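You operate a simulated robot arm through the tools that you are given. There is no shell and no other tool. Be economical: measure what you need, move in short steps, check, and stop when the job is done.

The job below is to be done with a simulated robot arm. You get a single attempt, and the scene is never put back.

Task
Put things in order on the breakfast bar. At the end: the yellow scourer is on the brown spare saucer; the yellow cup from the breakfast bar stands where the red jar stood; the red jar from the breakfast bar stands where the cereal tub stood; the cereal tub from the breakfast bar is on the green box (marked "CHEESE"); whatever was shut is shut again. Leave all else as you found it, and nothing knocked over.

It is judged by the outcome, as a careful person would: the job done as asked, and still so three seconds after it is handed in. It fails if anything else is knocked over, pushed out of place, dropped, spilled or broken.

Robot
A 7-joint arm with a two-finger parallel gripper, fixed in place. Base frame: the origin is at the foot of the arm, x ahead of it, y to its left, z up; the work surface is at about z = 0. Lengths are in m, angles in rad, forces in N, time in s.
With the tool pointing down near the work surface it reaches from about 0.22 to 0.58 m from the base axis. Its first joint turns from -1.152 to 1.152 rad. Payload 2.5 kg.
The tool frame sits at the grasp point between the pads (the TCP): z along the fingers, y along the line on which they close. The tips reach 0.023 m beyond it. The gripper opens to 0.094 m. The fingers are 0.038 m wide and 0.01 m thick; the gripper's body (0.054 by 0.096 m) begins 0.039 m behind the TCP.
Orientation is that of the tool frame in the base frame, as a unit quaternion [x, y, z, w]. With the fingers straight down and closing along the base's y, the tool's x points along the base's -x, its y along +y and its z along -z.

Tools
- The arm moves only by the tool servo_tool. Its argument "plan" is a list of rows, each a list of 7 numbers: the turn, a rotation vector about the tool's x, y, z in degrees, then the shift along the tool's x, y, z in m, then the opening, from 0 (shut) to 1 (fully open). In form: [[wx, wy, wz, x, y, z, grip], ...]. A call has 1 to 12 rows; each row is the pose to reach, as a shift and turn from the pose commanded when the call began, along the tool's axes at that moment. A row lasts 0.2 s, in which the tool goes at most 0.05 m and 0.15 rad; a call with a longer step from one row to the next is refused whole, and so is a gripper value outside its range. A pose out of reach is approached as far as the arm can. The call stops where the force on the tool passes 40 N (or 10 N more than at its start, if that is more) or the arm is blocked; 0.2 s more then pass. The fingers move at their own pace (about 0.108 m/s each) and stop on an object; they squeeze with about 36 N. The grip force told is the motor's: it shows also when the fingers shut on nothing. Time passes only in rows, and 0.2 s behind the last, so rows that repeat a pose let the fingers close. It gives the time, the measured TCP pose, the force on the tool (base axes), the opening and the grip force at its end, in the units of the frame above (readings bear some noise), and new pictures: "views" is both (left out), scene, wrist or none.
- Cameras (640 x 400 px; columns grow to the right, rows downward): "scene" is fixed at [0.12, -0.4138, 0.5324]; the picture's right is [0.81, -0.59, 0.00], its down [-0.40, -0.55, -0.73] and it looks along [0.43, 0.60, -0.68] (base axes); focal length 304 px, centre (320, 200). "wrist" rides on the gripper at [0.086, 0.016, -0.074] in the tool frame; the picture's right is [-0.18, 0.98, 0.00], its down [-0.58, -0.11, -0.81] and it looks along [-0.79, -0.15, 0.59] (tool axes); focal length 243 px, centre (320, 200). There is no depth. A picture from a camera that has moved, and an enlarged one, comes with that camera's place and axes in the base frame and with its lens.
- zoom(camera, box): a new picture of the part [left, top, right, bottom] of that camera's present view, enlarged. No time passes.
- hand_in(): hands the job in; it is judged then, once.

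Work in short steps. Places have to be worked out from the pictures, the camera data and where the tool is seen: move nearer, look again, correct. Check each grasp and each placing, and mend what went wrong. You have 120 turns and 200 pictures in all, those below and enlarged ones among them. Open the gripper and draw the arm clear of the work before you hand the job in, unless the task says otherwise; then end with one line.

The tools are called after ">>>" as name(argument=value, ...) on one line, values as JSON. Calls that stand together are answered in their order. servo_tool: Moves the arm, as the interface text tells. Its arguments: {"type":"object","properties":{"plan":{"type":"array","items":{"type":"array","items":{"type":"number"}}},"views":{"type":"string","enum":["both","scene","wrist","none"]}},"required":["plan"]} The other tools are called the same way: zoom (camera, box) takes an enlarged picture of a part of a camera's view; hand_in () hands the job in.

At the start:

```text
time_s: 0.0
eef_pos: [0.309, 0.0585, 0.2815]
orientation: [-0.001, 1.0, 0.0, 0.0]
wrist_force: [0.7, -0.9, -0.8]
gripper_width: 0.0941
gripper_force: 0.0
```

scene: 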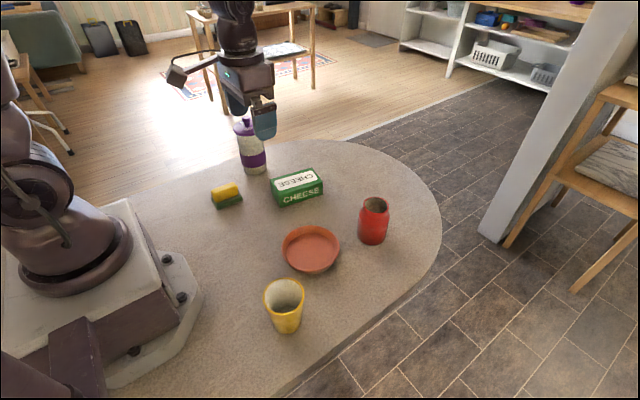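
wrist: 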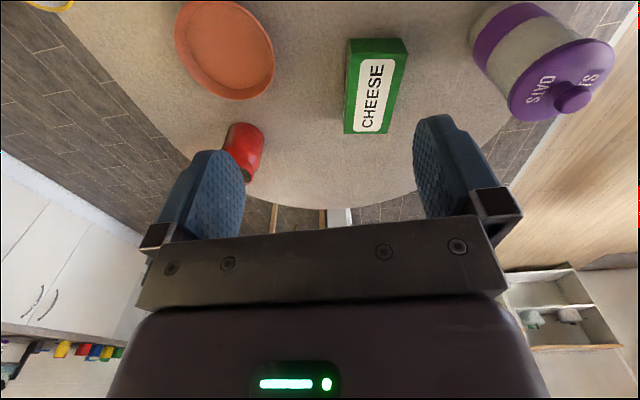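

I'll start with enlarged views of the objects to measure them.

>>> zoom(camera="scene", box=[190, 80, 350, 220])

>>> zoom(camera="scene", box=[250, 180, 410, 340])

```text
2.86 times, centred on (270, 150) of scene
camera zoom: at [0.12, -0.4138, 0.5324], right [0.81, -0.59, 0.0], down [-0.4, -0.55, -0.73], along [0.43, 0.6, -0.68], focal length 870 px, centre (463, 343)
```

zoom: 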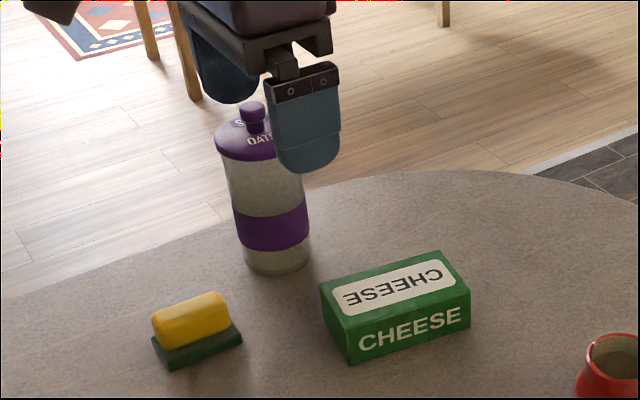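

```text
2.50 times, centred on (330, 260) of scene
camera zoom: at [0.12, -0.4138, 0.5324], right [0.81, -0.59, 0.0], down [-0.4, -0.55, -0.73], along [0.43, 0.6, -0.68], focal length 761 px, centre (295, 50)
```

zoom: 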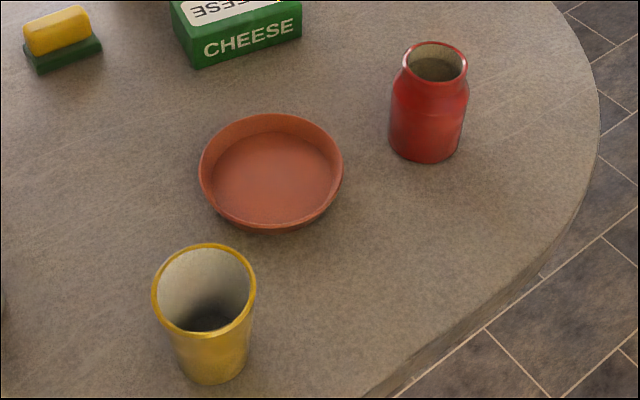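

Rough positions so far: cup (0.217,-0.176), jar (0.480,-0.115), saucer (0.342,-0.067), tub (0.381,0.273), box top centre (0.421,0.110), scourer (0.264,0.198). I need a closer look at the scourer and the tub's lid.

>>> zoom(camera="scene", box=[200, 170, 256, 220])

>>> zoom(camera="scene", box=[220, 105, 300, 185])

```text
8.00 times, centred on (228, 195) of scene
camera zoom: at [0.12, -0.4138, 0.5324], right [0.81, -0.59, 0.0], down [-0.4, -0.55, -0.73], along [0.43, 0.6, -0.68], focal length 2435 px, centre (1056, 240)
```

zoom: 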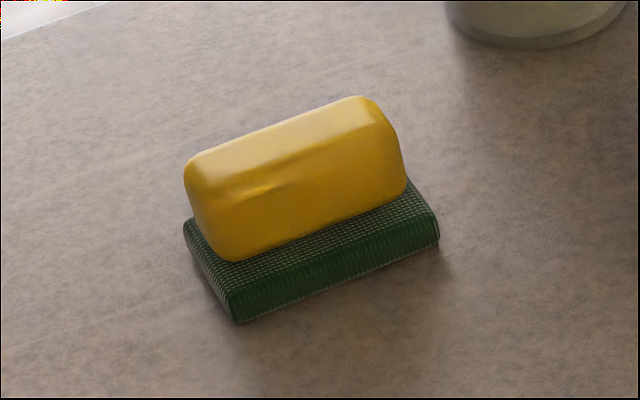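

```text
5.00 times, centred on (260, 145) of scene
camera zoom: at [0.12, -0.4138, 0.5324], right [0.81, -0.59, 0.0], down [-0.4, -0.55, -0.73], along [0.43, 0.6, -0.68], focal length 1522 px, centre (620, 475)
```

zoom: 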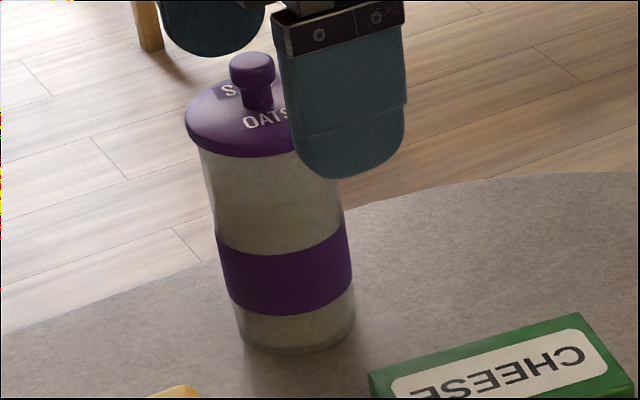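

The scourer is one piece, a yellow grip on a green pad, with its centre near (0.262,0.193) and its long side along x. I'll move above it with the gripper open and look again.

>>> servo_tool(plan=[[0, 0, 0, 0.01, 0.027, 0.03, 1], [0, 0, 0, 0.02, 0.054, 0.06, 1], [0, 0, 0, 0.03, 0.081, 0.09, 1], [0, 0, 0, 0.04, 0.108, 0.12, 1], [0, 0, 0, 0.047, 0.1345, 0.15, 1], [0, 0, 0, 0.047, 0.1345, 0.17, 1]])

```text
time_s: 1.4
eef_pos: [0.2635, 0.1925, 0.1114]
orientation: [0.001, 1.0, -0.001, 0.0]
wrist_force: [0.6, -0.4, -0.5]
gripper_width: 0.0939
gripper_force: 0.1
camera wrist: at [0.1798, 0.2091, 0.1847], right [0.19, 0.98, 0.0], down [0.58, -0.11, 0.81], along [0.79, -0.15, -0.59], focal length 243 px, centre (320, 200)
```

scene: 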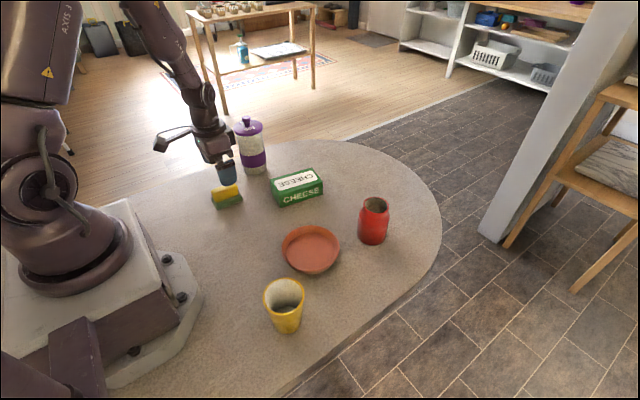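
wrist: 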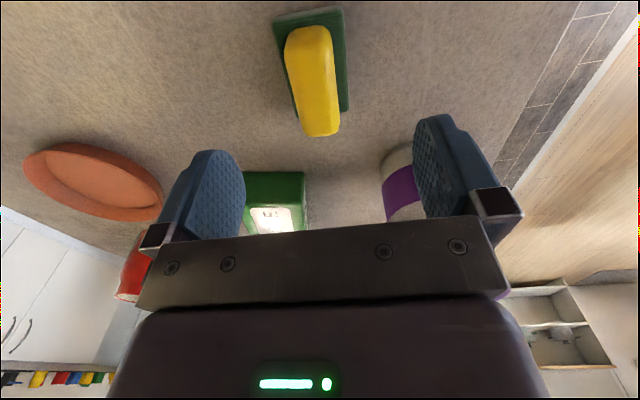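

The wrist view confirms the yellow grip is centred at (0.262,0.1925), about 26 mm wide. I'll descend to TCP z≈0.040 and grip the yellow part.

>>> servo_tool(plan=[[0, 0, 0, 0.001, 0, 0.035, 1], [0, 0, 0, 0.001, 0, 0.072, 1], [0, 0, 0, 0.001, 0, 0.072, 0.2], [0, 0, 0, 0.001, 0, 0.072, 0], [0, 0, 0, 0.001, 0, 0.072, 0], [0, 0, 0, 0.001, 0, 0.072, 0]])

```text
time_s: 2.8
eef_pos: [0.2607, 0.1916, 0.0409]
orientation: [0.0, 1.0, 0.001, 0.0]
wrist_force: [0.8, -0.2, 0.0]
gripper_width: 0.027
gripper_force: 36.4
camera wrist: at [0.1767, 0.2084, 0.1147], right [0.18, 0.98, 0.0], down [0.58, -0.11, 0.81], along [0.79, -0.15, -0.59], focal length 243 px, centre (320, 200)
```

scene: 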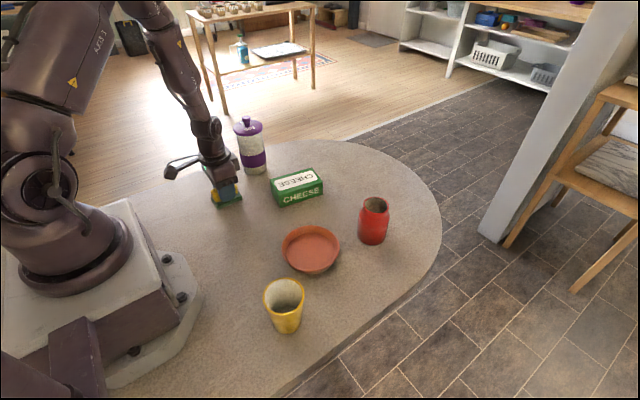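
wrist: 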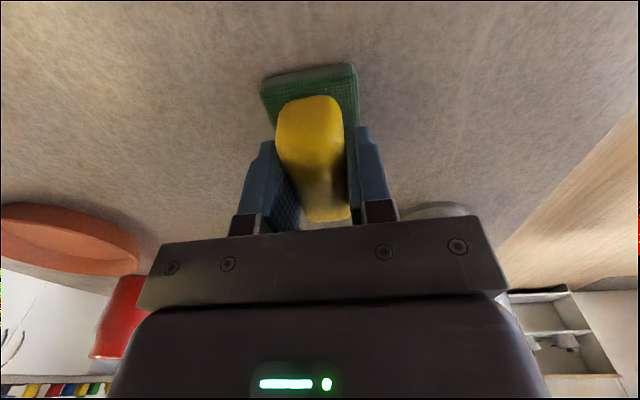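

The grip is firm, with the opening reading 27 mm. I'll lift and carry it to above the saucer near (0.341,-0.067).

>>> servo_tool(plan=[[0, 0, 0, 0, 0, -0.04, 0], [0, 0, 0, 0, 0, -0.09, 0], [0, 0, 0, -0.012, -0.04, -0.11, 0], [0, 0, 0, -0.025, -0.085, -0.11, 0], [0, 0, 0, -0.037, -0.13, -0.11, 0], [0, 0, 0, -0.05, -0.175, -0.11, 0], [0, 0, 0, -0.065, -0.22, -0.11, 0], [0, 0, 0, -0.08, -0.259, -0.11, 0], [0, 0, 0, -0.08, -0.259, -0.11, 0]])

```text
time_s: 4.8
eef_pos: [0.3388, -0.0669, 0.1478]
orientation: [0.0, 1.0, 0.0, 0.001]
wrist_force: [-0.4, -0.4, -0.9]
gripper_width: 0.0275
gripper_force: 35.8
camera wrist: at [0.2555, -0.05, 0.2225], right [0.18, 0.98, 0.0], down [0.58, -0.11, 0.81], along [0.79, -0.15, -0.59], focal length 243 px, centre (320, 200)
```

scene: 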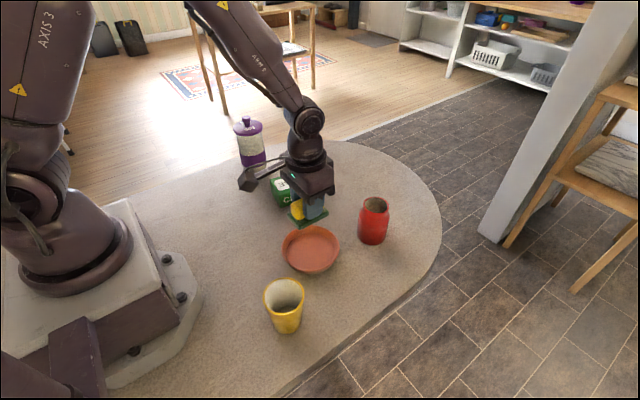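
wrist: 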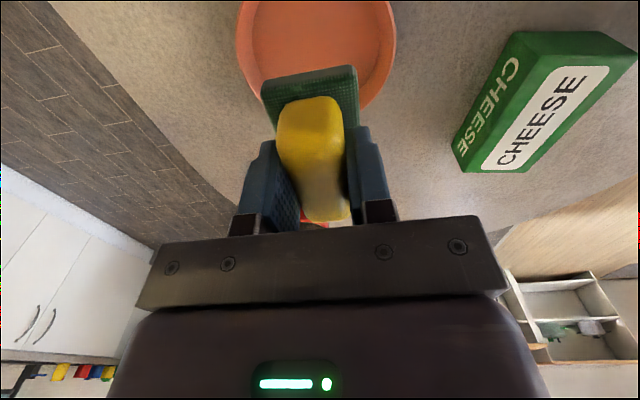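

The scourer is above the saucer, whose centre I estimate at (0.338,-0.069). I'll lower it to just above the floor and check.

>>> servo_tool(plan=[[0, 0, 0, 0.001, -0.002, 0.04, 0], [0, 0, 0, 0.001, -0.002, 0.08, 0], [0, 0, 0, 0.001, -0.002, 0.09, 0], [0, 0, 0, 0.001, -0.002, 0.093, 0]], views="scene")

>>> zoom(camera="scene", box=[270, 180, 350, 280])

```text
time_s: 5.8
eef_pos: [0.3398, -0.0695, 0.0547]
orientation: [0.0, 1.0, 0.0, 0.0]
wrist_force: [-0.5, -0.1, -0.5]
gripper_width: 0.0271
gripper_force: 35.5
```

scene: 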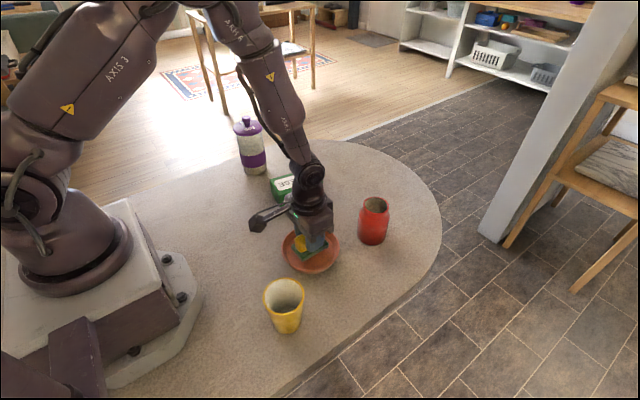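

```text
4.00 times, centred on (310, 230) of scene
camera zoom: at [0.12, -0.4138, 0.5324], right [0.81, -0.59, 0.0], down [-0.4, -0.55, -0.73], along [0.43, 0.6, -0.68], focal length 1217 px, centre (360, 80)
```

zoom: 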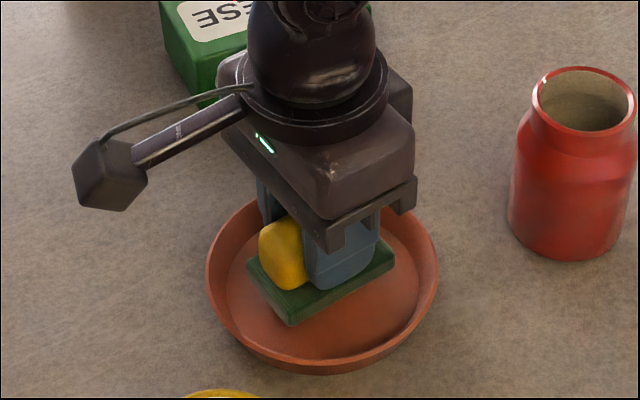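

The scourer is well centred over the saucer floor. I'll lower it in small steps until it touches.

>>> servo_tool(plan=[[0, 0, 0, 0, 0, 0.003, 0], [0, 0, 0, 0, 0, 0.005, 0], [0, 0, 0, 0, 0, 0.0065, 0]], views="none")

>>> zoom(camera="scene", box=[270, 180, 350, 280])

```text
time_s: 6.6
eef_pos: [0.3399, -0.0693, 0.0489]
orientation: [0.0, 1.0, 0.0, 0.0]
wrist_force: [0.4, -1.0, 0.0]
gripper_width: 0.027
gripper_force: 35.8
```

```text
4.00 times, centred on (310, 230) of scene
camera zoom: at [0.12, -0.4138, 0.5324], right [0.81, -0.59, 0.0], down [-0.4, -0.55, -0.73], along [0.43, 0.6, -0.68], focal length 1217 px, centre (360, 80)
```

zoom: 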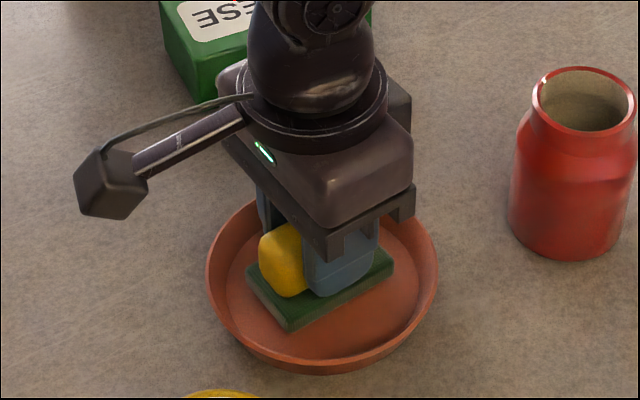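

No contact yet. I'll lower a little further.

>>> servo_tool(plan=[[0, 0, 0, 0, 0, 0.0015, 0], [0, 0, 0, 0, 0, 0.003, 0]], views="none")

```text
time_s: 7.2
eef_pos: [0.3393, -0.0682, 0.046]
orientation: [0.002, 1.0, 0.001, 0.0]
wrist_force: [0.2, 0.3, -0.9]
gripper_width: 0.0271
gripper_force: 35.8
```

>>> servo_tool(plan=[[0, 0, 0, 0, 0, 0.001, 0], [0, 0, 0, 0, 0, 0.002, 0]], views="none")

>>> zoom(camera="scene", box=[290, 225, 340, 275])

```text
time_s: 7.8
eef_pos: [0.3399, -0.0679, 0.0458]
orientation: [0.0, 1.0, -0.001, -0.001]
wrist_force: [-10.1, 3.1, 38.2]
gripper_width: 0.0275
gripper_force: 35.8
```

```text
8.00 times, centred on (315, 250) of scene
camera zoom: at [0.1199, -0.4138, 0.5324], right [0.81, -0.59, 0.0], down [-0.4, -0.55, -0.73], along [0.43, 0.6, -0.68], focal length 2435 px, centre (360, -200)
```

zoom: 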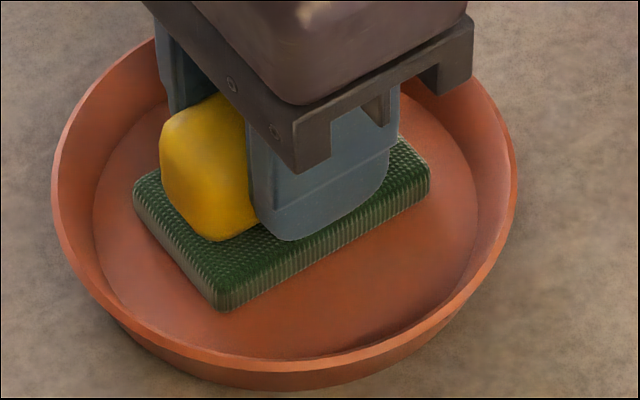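

It is in contact with the saucer floor at z≈0.046. I'll ease off 1.5 mm, open partway, then rise.

>>> servo_tool(plan=[[0, 0, 0, 0, 0, -0.0015, 0], [0, 0, 0, 0, 0, -0.0015, 0.55], [0, 0, 0, 0, 0, -0.0015, 0.55], [0, 0, 0, 0, 0, -0.03, 0.55], [0, 0, 0, 0, 0, -0.07, 0.55], [0, 0, 0, 0, 0, -0.12, 0.6], [0, 0, 0, 0, 0, -0.16, 1]])

>>> zoom(camera="scene", box=[270, 200, 350, 280])

```text
time_s: 9.4
eef_pos: [0.3387, -0.0702, 0.202]
orientation: [0.0, 1.0, 0.0, -0.001]
wrist_force: [0.1, 0.2, -0.4]
gripper_width: 0.0941
gripper_force: 0.1
camera wrist: at [0.2549, -0.0533, 0.2765], right [0.18, 0.98, 0.0], down [0.58, -0.11, 0.81], along [0.79, -0.15, -0.59], focal length 243 px, centre (320, 200)
```

scene: 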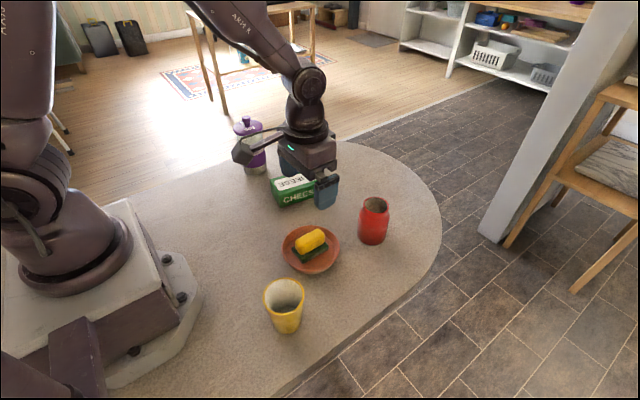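
wrist: 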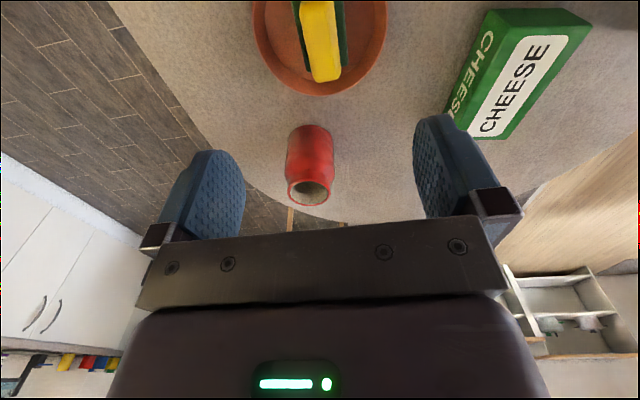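

```text
5.00 times, centred on (310, 240) of scene
camera zoom: at [0.12, -0.4138, 0.5324], right [0.81, -0.59, 0.0], down [-0.4, -0.55, -0.73], along [0.43, 0.6, -0.68], focal length 1522 px, centre (370, 0)
```

zoom: 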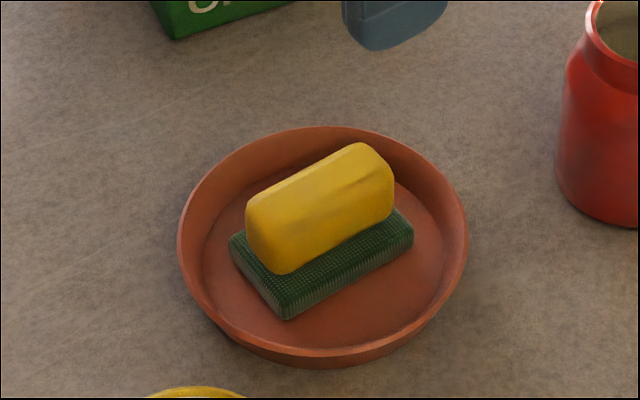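

The scourer sits flat in the saucer. Next is the tub: I'll move in front of it at height with the tool yawed along its bearing (about 35.6°) and look.

>>> servo_tool(plan=[[0, 0, -5.5, 0.011, 0.037, -0.02, 1], [0, 0, -11, 0.022, 0.074, -0.04, 1], [0, 0, -16, 0.034, 0.11, -0.058, 1], [0, 0, -21, 0.045, 0.147, -0.058, 1], [0, 0, -26, 0.056, 0.184, -0.058, 1], [0, 0, -31, 0.068, 0.22, -0.058, 1], [0, 0, -35.6, 0.079, 0.256, -0.058, 1], [0, 0, -35.6, 0.079, 0.256, -0.058, 1]])

>>> zoom(camera="wrist", box=[200, 0, 440, 150])

```text
time_s: 11.2
eef_pos: [0.26, 0.189, 0.2604]
orientation: [-0.305, 0.952, 0.0, -0.001]
wrist_force: [0.6, 0.1, 0.5]
gripper_width: 0.094
gripper_force: 0.0
camera wrist: at [0.1828, 0.1515, 0.3356], right [-0.42, 0.91, 0.0], down [0.54, 0.25, 0.81], along [0.73, 0.34, -0.59], focal length 243 px, centre (320, 200)
```

scene: 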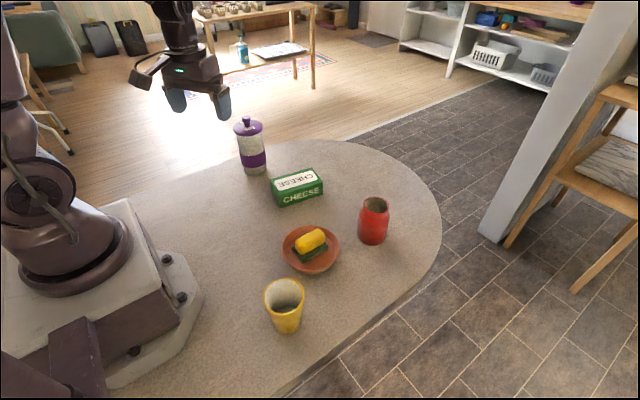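
wrist: 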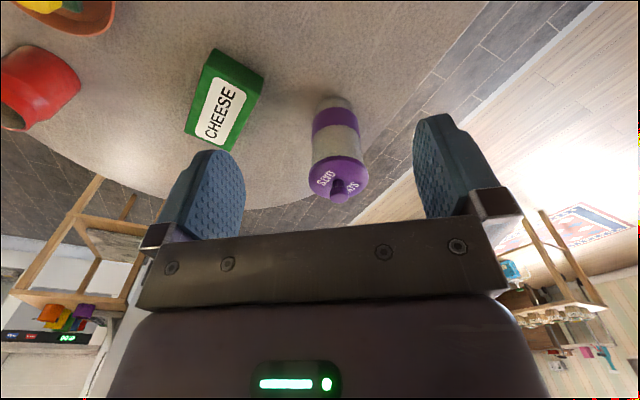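

```text
2.67 times, centred on (320, 75) of wrist
camera zoom: at [0.1828, 0.1515, 0.3356], right [-0.42, 0.91, 0.0], down [0.54, 0.25, 0.81], along [0.73, 0.34, -0.59], focal length 647 px, centre (320, 533)
```

zoom: 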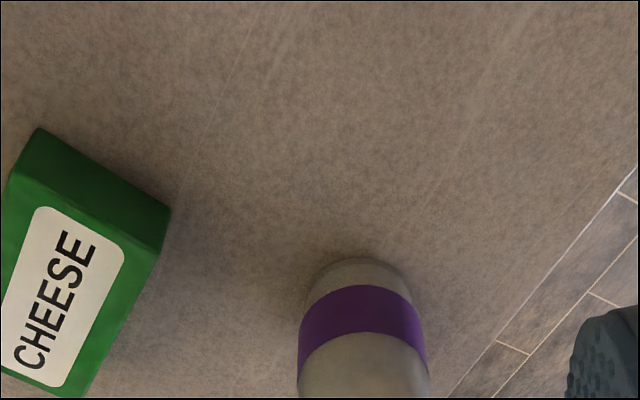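

Both cameras put the tub axis near (0.380,0.272), body Ø≈0.068 and lid Ø≈0.077 at z≈0.12–0.135. To hold the body and not the lid, I'll tilt the tool 60° outward, standing off in front of the tub.

>>> servo_tool(plan=[[0, -7.5, 0, -0.01, 0, 0, 1], [0, -15, 0, -0.02, 0, 0.01, 1], [0, -22.5, 0, -0.03, 0, 0.02, 1], [0, -30, 0, -0.04, 0, 0.03, 1], [0, -37.5, 0, -0.05, -0.002, 0.04, 1], [0, -45, 0, -0.052, -0.002, 0.05, 1], [0, -52.5, 0, -0.052, -0.002, 0.05, 1], [0, -60, 0, -0.052, -0.002, 0.05, 1], [0, -60, 0, -0.052, -0.002, 0.05, 1]])

```text
time_s: 13.2
eef_pos: [0.3039, 0.2168, 0.2105]
orientation: [-0.264, 0.824, 0.153, 0.477]
wrist_force: [0.1, -0.3, -0.8]
gripper_width: 0.0939
gripper_force: 0.1
camera wrist: at [0.2097, 0.1678, 0.1732], right [-0.5, 0.85, 0.16], down [-0.27, -0.33, 0.91], along [0.83, 0.41, 0.39], focal length 243 px, centre (320, 200)
```

scene: 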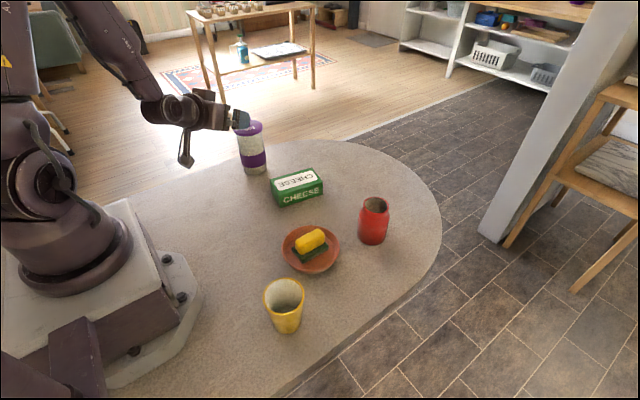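
wrist: 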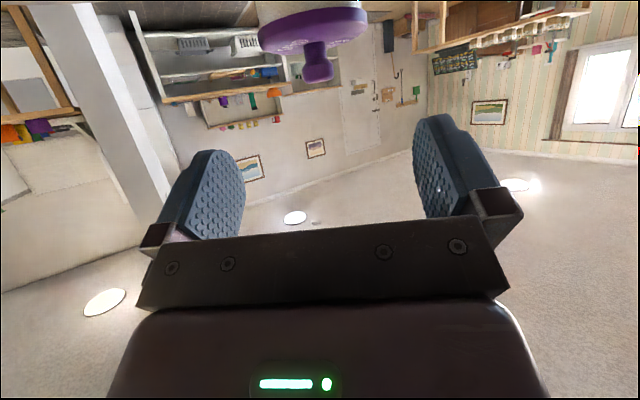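

The tilt is reached, and the tub lies straight ahead with about 0 lateral error and 0.093 m outward. I'll lower to z≈0.117 to line up with the body.

>>> servo_tool(plan=[[0, 0, 0, 0.027, 0, 0.0155, 1], [0, 0, 0, 0.054, 0, 0.031, 1], [0, 0, 0, 0.0814, 0, 0.047, 1], [0, 0, 0, 0.0814, 0, 0.047, 1]])

>>> zoom(camera="scene", box=[170, 90, 290, 200])

```text
time_s: 14.2
eef_pos: [0.3063, 0.2166, 0.1154]
orientation: [-0.264, 0.825, 0.152, 0.477]
wrist_force: [0.3, 0.3, 0.4]
gripper_width: 0.094
gripper_force: 0.0
camera wrist: at [0.2115, 0.1669, 0.0774], right [-0.5, 0.85, 0.16], down [-0.27, -0.33, 0.91], along [0.83, 0.41, 0.39], focal length 243 px, centre (320, 200)
```

scene: 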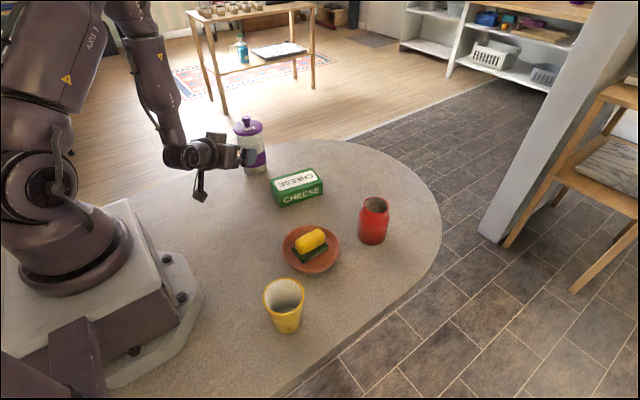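
wrist: 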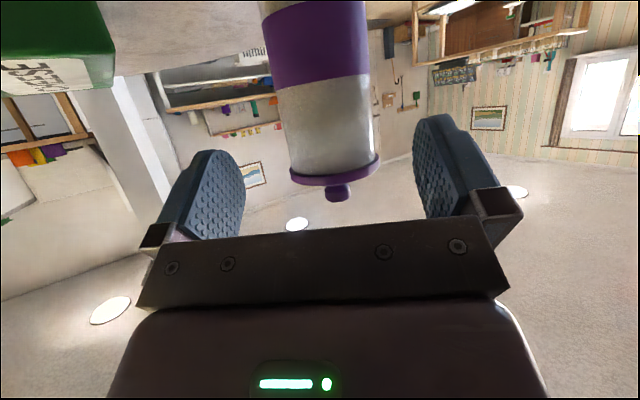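

```text
3.64 times, centred on (230, 145) of scene
camera zoom: at [0.12, -0.4138, 0.5324], right [0.81, -0.59, 0.0], down [-0.4, -0.55, -0.73], along [0.43, 0.6, -0.68], focal length 1107 px, centre (647, 400)
```

zoom: 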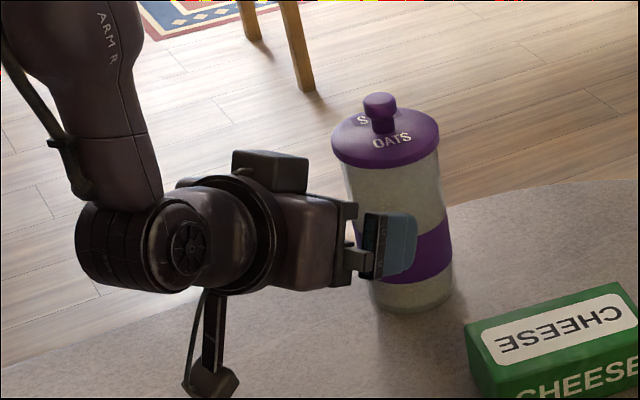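

The lid's underside is at z≈0.125 and the approach is clear. I'll advance along the tool axis so the fingers straddle the body below the lid, at TCP z≈0.075.

>>> servo_tool(plan=[[0, 0, 0, -0.001, 0.001, 0.02, 1], [0, 0, 0, -0.002, 0.001, 0.04, 1], [0, 0, 0, -0.003, 0.001, 0.06, 1], [0, 0, 0, -0.003, 0.001, 0.075, 1], [0, 0, 0, -0.003, 0.001, 0.0855, 1]])

>>> zoom(camera="scene", box=[180, 90, 300, 200])

```text
time_s: 15.4
eef_pos: [0.3664, 0.2616, 0.0784]
orientation: [-0.265, 0.824, 0.154, 0.477]
wrist_force: [-3.3, -2.4, 7.2]
gripper_width: 0.0937
gripper_force: 0.0
camera wrist: at [0.272, 0.2121, 0.0389], right [-0.5, 0.85, 0.16], down [-0.27, -0.33, 0.91], along [0.82, 0.41, 0.39], focal length 243 px, centre (320, 200)
```

scene: 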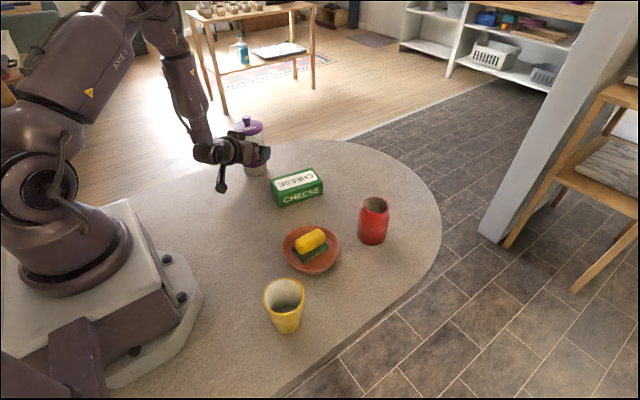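
wrist: 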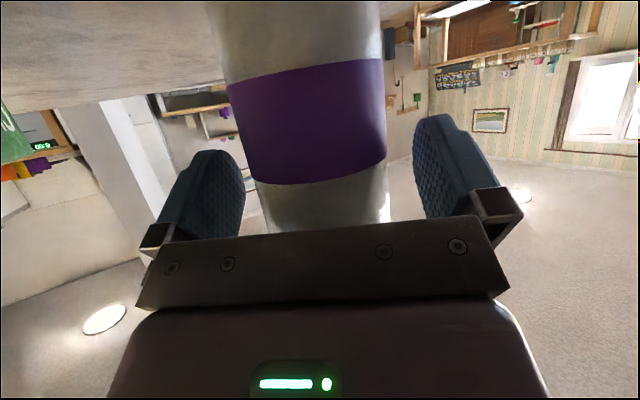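

```text
3.64 times, centred on (240, 145) of scene
camera zoom: at [0.12, -0.4138, 0.5324], right [0.81, -0.59, 0.0], down [-0.4, -0.55, -0.73], along [0.43, 0.6, -0.68], focal length 1107 px, centre (611, 400)
```

zoom: 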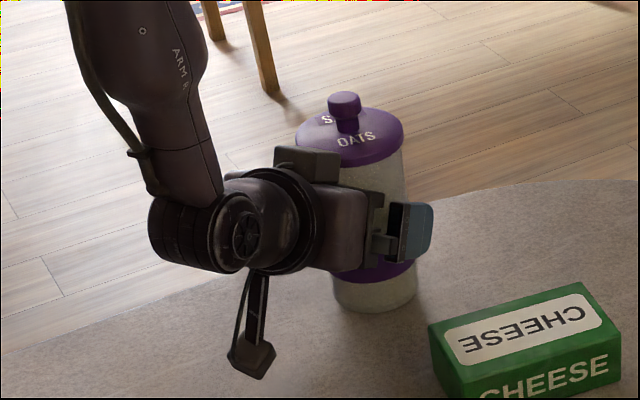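

There is a slight upward contact force, most likely the camera housing touching the table. The tub has not moved. I'll raise by 7 mm, re-check the force, then close.

>>> servo_tool(plan=[[0, 0, 0, -0.005, 0, -0.005, 1], [0, 0, 0, -0.005, 0, -0.005, 1]], views="none")

>>> zoom(camera="scene", box=[200, 100, 280, 200])

```text
time_s: 16.0
eef_pos: [0.3646, 0.2614, 0.0841]
orientation: [-0.265, 0.825, 0.153, 0.476]
wrist_force: [-1.0, 0.0, 0.2]
gripper_width: 0.0941
gripper_force: 0.1
```

```text
4.00 times, centred on (240, 150) of scene
camera zoom: at [0.12, -0.4138, 0.5324], right [0.81, -0.59, 0.0], down [-0.4, -0.55, -0.73], along [0.43, 0.6, -0.68], focal length 1217 px, centre (640, 400)
```

zoom: 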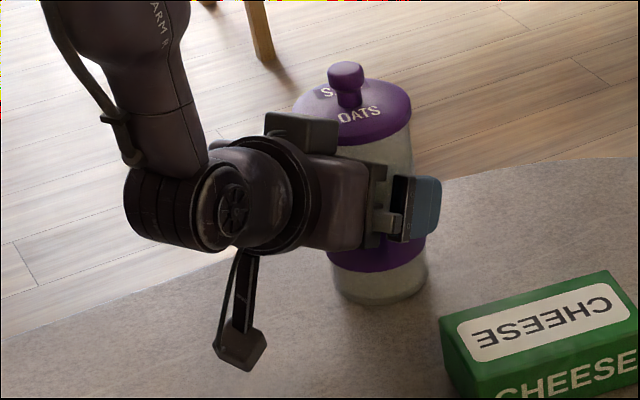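

The contact has gone, so I'll close the gripper on the tub body.

>>> servo_tool(plan=[[0, 0, 0, 0, 0, 0, 0.5], [0, 0, 0, 0, 0, 0, 0.3], [0, 0, 0, 0, 0, 0, 0], [0, 0, 0, 0, 0, 0, 0]])

>>> zoom(camera="scene", box=[200, 100, 280, 200])

```text
time_s: 17.0
eef_pos: [0.366, 0.261, 0.0845]
orientation: [-0.265, 0.824, 0.153, 0.476]
wrist_force: [1.4, -1.2, -0.8]
gripper_width: 0.0693
gripper_force: 35.9
camera wrist: at [0.2698, 0.2109, 0.046], right [-0.5, 0.85, 0.16], down [-0.27, -0.33, 0.91], along [0.83, 0.41, 0.39], focal length 243 px, centre (320, 200)
```

scene: 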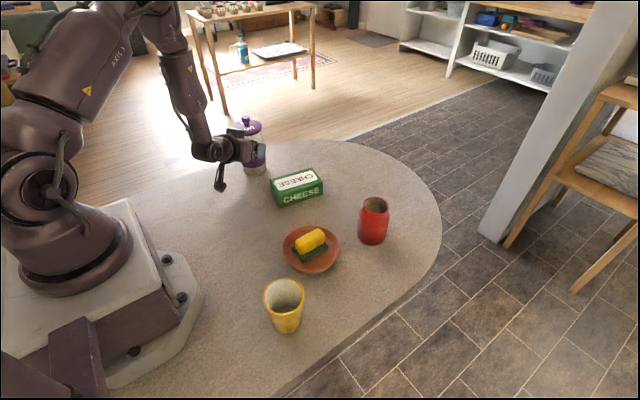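
wrist: 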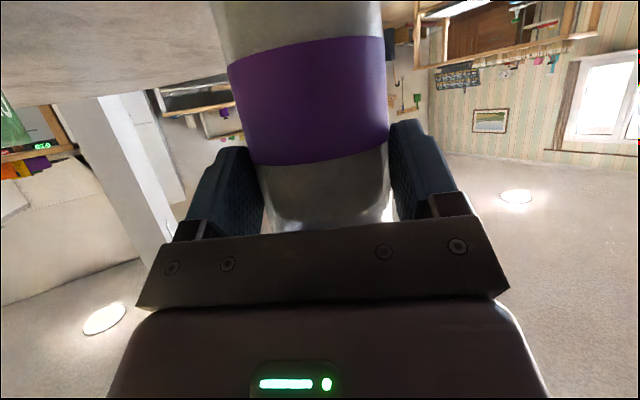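

```text
4.00 times, centred on (240, 150) of scene
camera zoom: at [0.12, -0.4138, 0.5324], right [0.81, -0.59, 0.0], down [-0.4, -0.55, -0.73], along [0.43, 0.6, -0.68], focal length 1217 px, centre (640, 400)
```

zoom: 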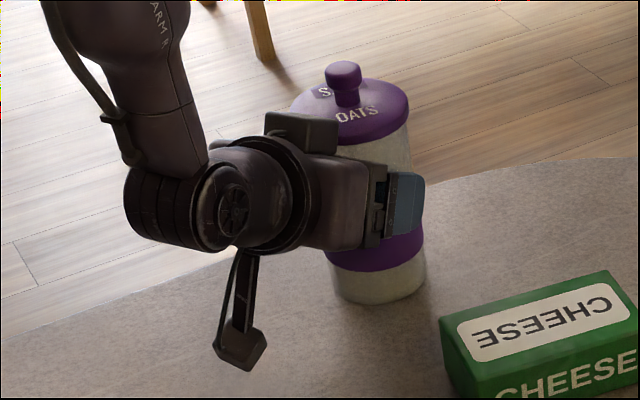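

Gripped at 0.069 m, with the lid untouched. I'll lift straight up 0.10 m.

>>> servo_tool(plan=[[0, 0, 0, -0.017, 0, -0.01, 0], [0, 0, 0, -0.035, 0, -0.02, 0], [0, 0, 0, -0.052, 0, -0.03, 0], [0, 0, 0, -0.0695, 0, -0.04, 0], [0, 0, 0, -0.0866, 0, -0.05, 0], [0, 0, 0, -0.0866, 0, -0.05, 0]], views="scene")

>>> zoom(camera="scene", box=[200, 60, 340, 210])

```text
time_s: 18.4
eef_pos: [0.3643, 0.2597, 0.1855]
orientation: [-0.265, 0.824, 0.153, 0.477]
wrist_force: [-0.7, 0.1, -2.5]
gripper_width: 0.0692
gripper_force: 35.8
```

scene: 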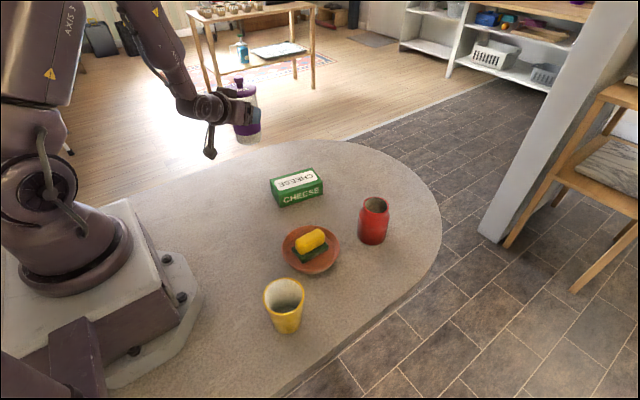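

```text
2.67 times, centred on (270, 135) of scene
camera zoom: at [0.12, -0.4138, 0.5324], right [0.81, -0.59, 0.0], down [-0.4, -0.55, -0.73], along [0.43, 0.6, -0.68], focal length 812 px, centre (453, 373)
```

zoom: 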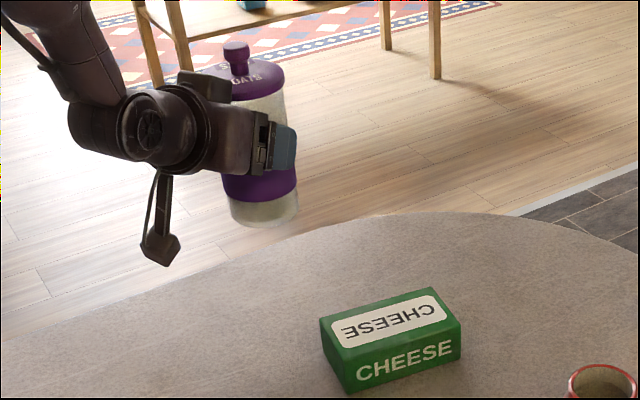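

The tub is held upright and its lid is on. I'll zoom on the cheese box to fix its height and centre.

>>> zoom(camera="scene", box=[264, 160, 332, 212])

```text
7.69 times, centred on (298, 186) of scene
camera zoom: at [0.12, -0.4138, 0.5324], right [0.81, -0.59, 0.0], down [-0.4, -0.55, -0.73], along [0.43, 0.6, -0.68], focal length 2341 px, centre (489, 308)
```

zoom: 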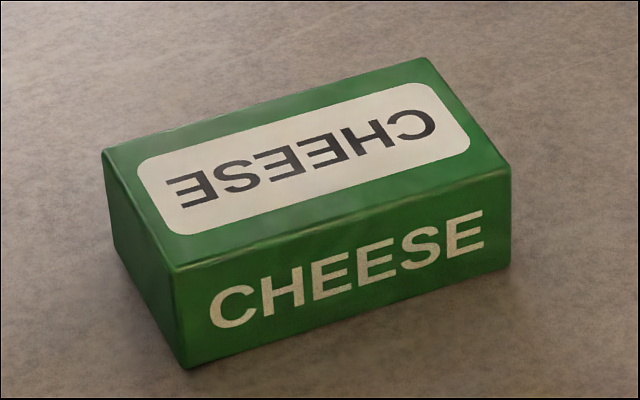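

Box top is at z≈0.044 with its centre at (0.4225,0.112). I'll translate the tub there at height, keeping the orientation.

>>> servo_tool(plan=[[0, 0, 0, 0.0056, -0.0308, -0.0097, 0], [0, 0, 0, 0.0112, -0.0616, -0.0195, 0], [0, 0, 0, 0.0169, -0.0925, -0.0292, 0], [0, 0, 0, 0.0225, -0.1233, -0.039, 0], [0, 0, 0, 0.0281, -0.1541, -0.0487, 0], [0, 0, 0, 0.0281, -0.1541, -0.0487, 0]], views="scene")

>>> zoom(camera="scene", box=[240, 90, 360, 220])

```text
time_s: 19.8
eef_pos: [0.4094, 0.1034, 0.1846]
orientation: [-0.263, 0.825, 0.151, 0.476]
wrist_force: [0.2, 0.6, -2.6]
gripper_width: 0.0692
gripper_force: 35.8
```

scene: 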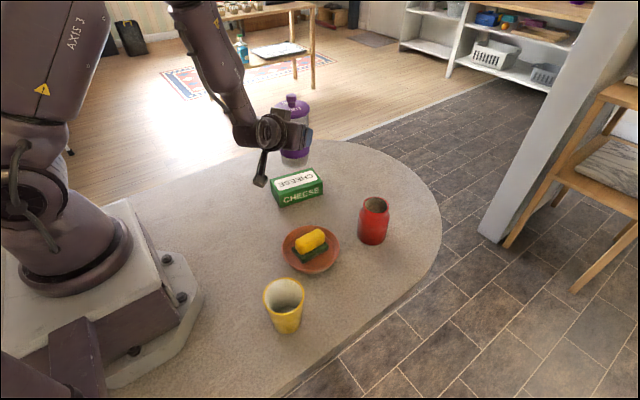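

```text
3.08 times, centred on (300, 155) of scene
camera zoom: at [0.12, -0.4138, 0.5324], right [0.81, -0.59, 0.0], down [-0.4, -0.55, -0.73], along [0.43, 0.6, -0.68], focal length 936 px, centre (382, 338)
```

zoom: 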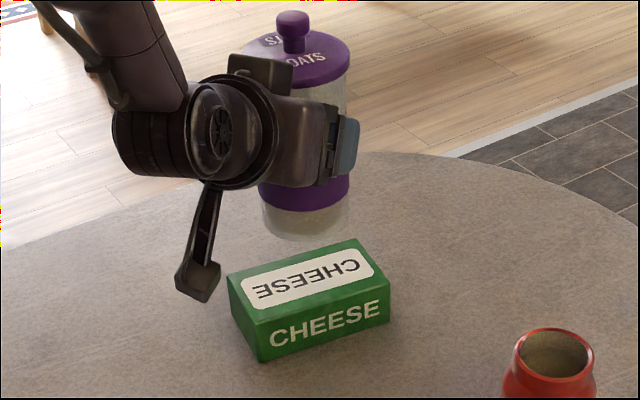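

The tub is above the box, reading about 3 mm far in x and y. I'll correct that and lower to just above the box top.

>>> servo_tool(plan=[[0, 0, 0, 0.0018, 0, -0.0031, 0], [0, 0, 0, 0.0148, 0, 0.0044, 0], [0, 0, 0, 0.0278, 0, 0.0119, 0], [0, 0, 0, 0.0408, 0, 0.0194, 0], [0, 0, 0, 0.0408, 0, 0.0194, 0]])

>>> zoom(camera="scene", box=[250, 120, 340, 215])

```text
time_s: 21.0
eef_pos: [0.4062, 0.101, 0.1379]
orientation: [-0.265, 0.825, 0.153, 0.476]
wrist_force: [-0.4, 0.3, -3.6]
gripper_width: 0.069
gripper_force: 35.9
camera wrist: at [0.3108, 0.0515, 0.1003], right [-0.5, 0.85, 0.16], down [-0.27, -0.33, 0.91], along [0.83, 0.41, 0.39], focal length 243 px, centre (320, 200)
```

scene: 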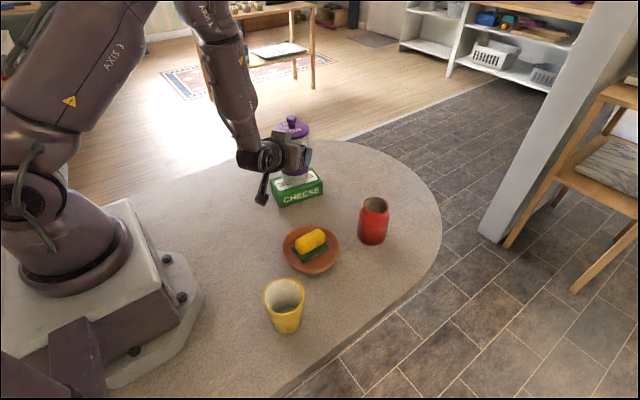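
wrist: 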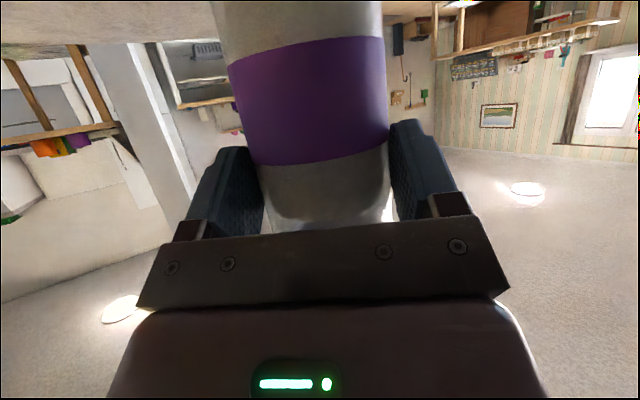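

```text
4.21 times, centred on (295, 168) of scene
camera zoom: at [0.1201, -0.4138, 0.5324], right [0.81, -0.59, 0.0], down [-0.4, -0.55, -0.73], along [0.43, 0.6, -0.68], focal length 1281 px, centre (425, 337)
```

zoom: 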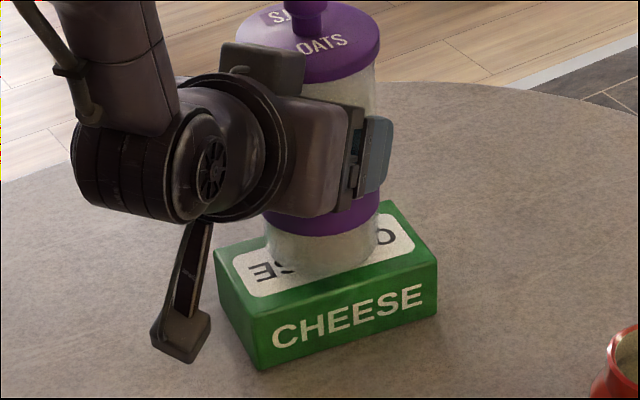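

Projected down, the base centre lands within about 2 mm of the box centre. I'll lower slowly to contact.

>>> servo_tool(plan=[[0, 0, 0, 0.0035, 0, 0.002, 0], [0, 0, 0, 0.0061, 0, 0.0035, 0], [0, 0, 0, 0.007, 0, 0.004, 0]], views="none")

```text
time_s: 21.8
eef_pos: [0.4054, 0.0993, 0.1322]
orientation: [-0.265, 0.825, 0.153, 0.476]
wrist_force: [0.7, -0.1, -2.7]
gripper_width: 0.0689
gripper_force: 35.9
```

>>> servo_tool(plan=[[0, 0, 0, 0.00087, 0, 0.0005, 0], [0, 0, 0, 0.0017, 0, 0.001, 0], [0, 0, 0, 0.0026, 0, 0.0015, 0]], views="none")

>>> zoom(camera="scene", box=[265, 150, 335, 210])

```text
time_s: 22.6
eef_pos: [0.4056, 0.1009, 0.13]
orientation: [-0.265, 0.824, 0.153, 0.477]
wrist_force: [-4.1, 0.0, 8.8]
gripper_width: 0.0692
gripper_force: 35.8
```

```text
6.67 times, centred on (300, 180) of scene
camera zoom: at [0.12, -0.4138, 0.5324], right [0.81, -0.59, 0.0], down [-0.4, -0.55, -0.73], along [0.43, 0.6, -0.68], focal length 2029 px, centre (453, 333)
```

zoom: 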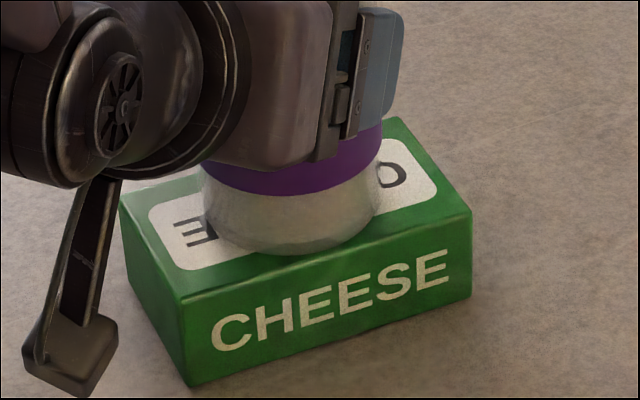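

There is contact at about 11 N and the tub is seated on the box. I'll open, then retreat along the tool axis.

>>> servo_tool(plan=[[0, 0, 0, -0.0008, 0, -0.0005, 0.85], [0, 0, 0, -0.0008, 0, -0.0005, 1], [0, 0, 0, -0.0008, 0, -0.0005, 1], [0, 0, 0, -0.0008, 0, -0.02, 1], [0, 0, 0, -0.0008, 0, -0.05, 1], [0, 0, 0, -0.0008, 0, -0.09, 1], [0, 0, 0, -0.0008, 0, -0.11, 1]])

>>> zoom(camera="scene", box=[245, 90, 345, 220])

```text
time_s: 24.2
eef_pos: [0.3351, 0.0423, 0.1826]
orientation: [-0.265, 0.825, 0.153, 0.476]
wrist_force: [-0.4, 0.2, -0.5]
gripper_width: 0.094
gripper_force: 0.1
out of reach, approached as far as the arm can: row 7
camera wrist: at [0.2403, -0.0064, 0.1451], right [-0.5, 0.85, 0.16], down [-0.27, -0.33, 0.91], along [0.82, 0.41, 0.39], focal length 243 px, centre (320, 200)
```

scene: 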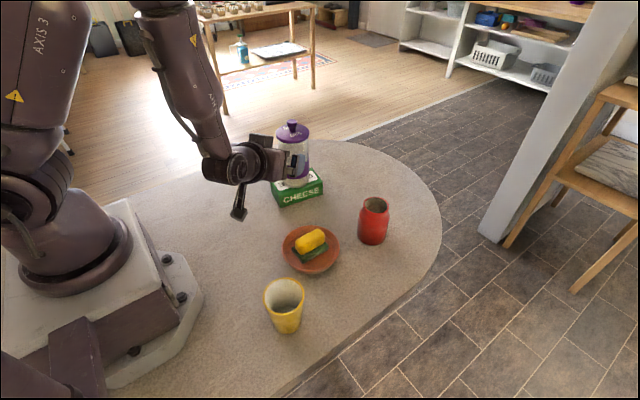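
wrist: 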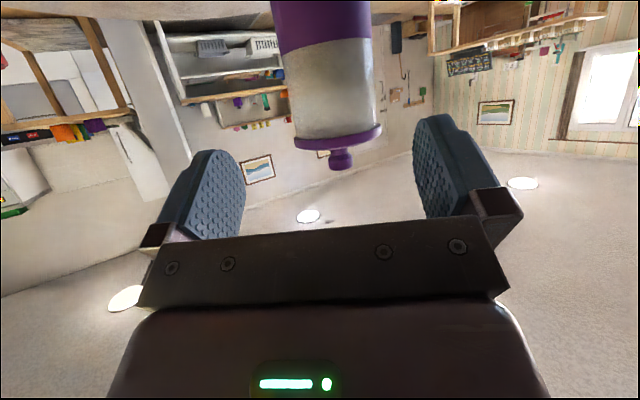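

```text
3.08 times, centred on (295, 155) of scene
camera zoom: at [0.12, -0.4138, 0.5324], right [0.81, -0.59, 0.0], down [-0.4, -0.55, -0.73], along [0.43, 0.6, -0.68], focal length 936 px, centre (397, 338)
```

zoom: 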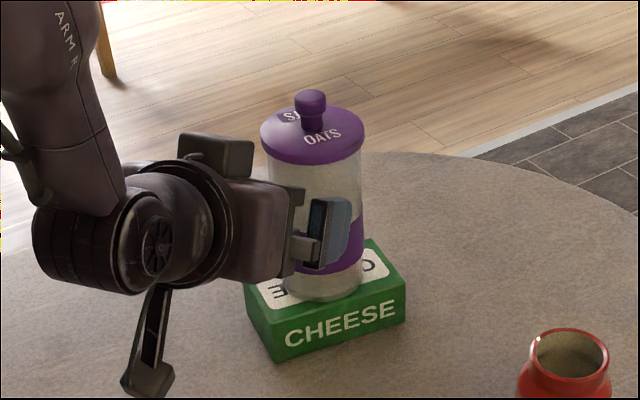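

The tub stands upright on the box with its lid on. Now I'll rise and return the tool to vertical.

>>> servo_tool(plan=[[0, 0, 0, -0.035, 0, -0.02, 1], [0, 0, 0, -0.069, 0, -0.04, 1], [0, 7.5, 0, -0.104, 0, -0.06, 1], [0, 15, 0, -0.104, 0, -0.06, 1], [0, 22.5, 0, -0.104, 0, -0.06, 1], [0, 30, 0, -0.104, 0, -0.06, 1], [0, 37.5, 0, -0.104, 0, -0.06, 1], [0, 45, 0, -0.104, 0, -0.06, 1], [0, 52.5, 0, -0.104, 0, -0.06, 1], [0, 60, 0, -0.104, 0, -0.06, 1], [0, 60, 0, -0.104, 0, -0.06, 1]], views="none")

```text
time_s: 26.6
eef_pos: [0.3372, 0.0429, 0.3017]
orientation: [-0.305, 0.952, 0.0, -0.001]
wrist_force: [0.6, 0.3, -0.8]
gripper_width: 0.0941
gripper_force: 0.0
out of reach, approached as far as the arm can: row 1, 8, 9
```

The tool is vertical again. I'll move toward the jar, undoing the yaw, and look from above.

>>> servo_tool(plan=[[0, 0, 6, 0.006, -0.027, 0, 1], [0, 0, 12, 0.013, -0.054, 0.015, 1], [0, 0, 18, 0.019, -0.08, 0.03, 1], [0, 0, 24, 0.025, -0.107, 0.05, 1], [0, 0, 30, 0.032, -0.134, 0.075, 1], [0, 0, 35.6, 0.0378, -0.161, 0.1, 1], [0, 0, 35.6, 0.0378, -0.161, 0.1, 1]])

>>> zoom(camera="wrist", box=[220, 0, 420, 200])

>>> zoom(camera="scene", box=[345, 185, 405, 255])

```text
time_s: 28.2
eef_pos: [0.4015, -0.1091, 0.2024]
orientation: [0.002, 1.0, 0.0, 0.0]
wrist_force: [-0.9, -1.1, 0.2]
gripper_width: 0.0937
gripper_force: 0.1
camera wrist: at [0.3168, -0.0934, 0.2762], right [0.19, 0.98, 0.0], down [0.58, -0.11, 0.81], along [0.79, -0.15, -0.59], focal length 243 px, centre (320, 200)
```

scene: 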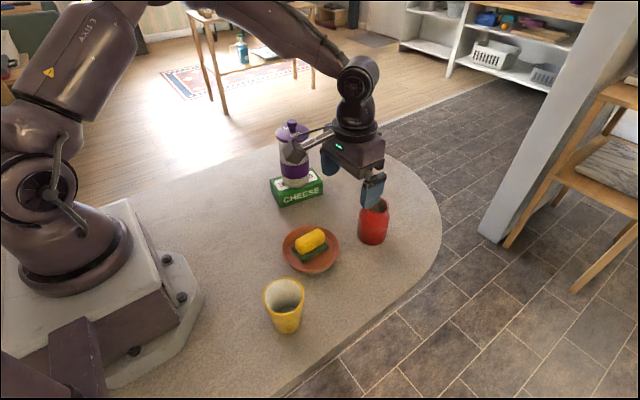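
wrist: 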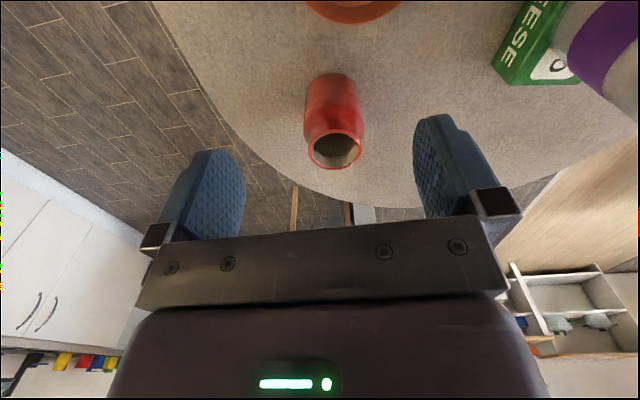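

```text
2.00 times, centred on (320, 100) of wrist
camera zoom: at [0.3168, -0.0934, 0.2762], right [0.19, 0.98, 0.0], down [0.58, -0.11, 0.81], along [0.79, -0.15, -0.59], focal length 485 px, centre (320, 400)
```

zoom: 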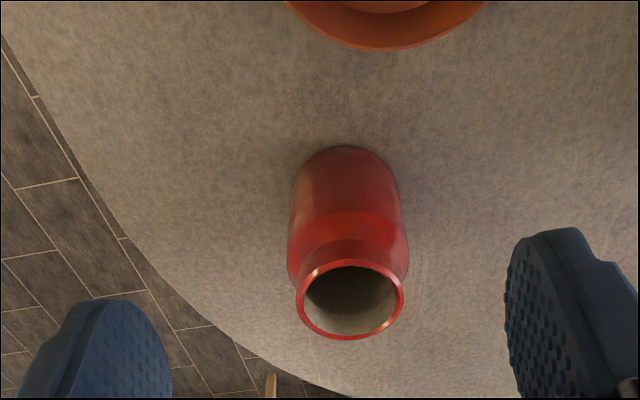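

```text
5.71 times, centred on (375, 220) of scene
camera zoom: at [0.12, -0.4138, 0.5324], right [0.81, -0.59, 0.0], down [-0.4, -0.55, -0.73], along [0.43, 0.6, -0.68], focal length 1739 px, centre (6, 86)
```

zoom: 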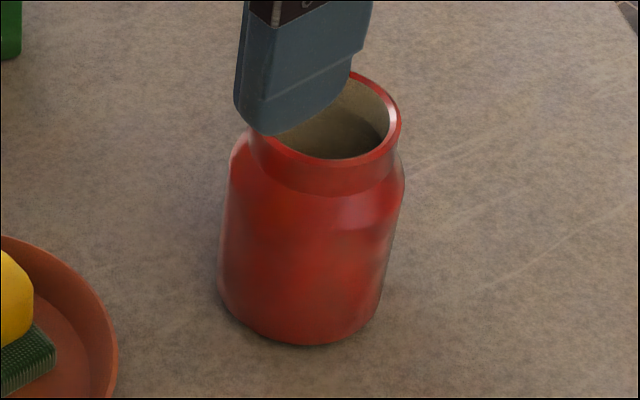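

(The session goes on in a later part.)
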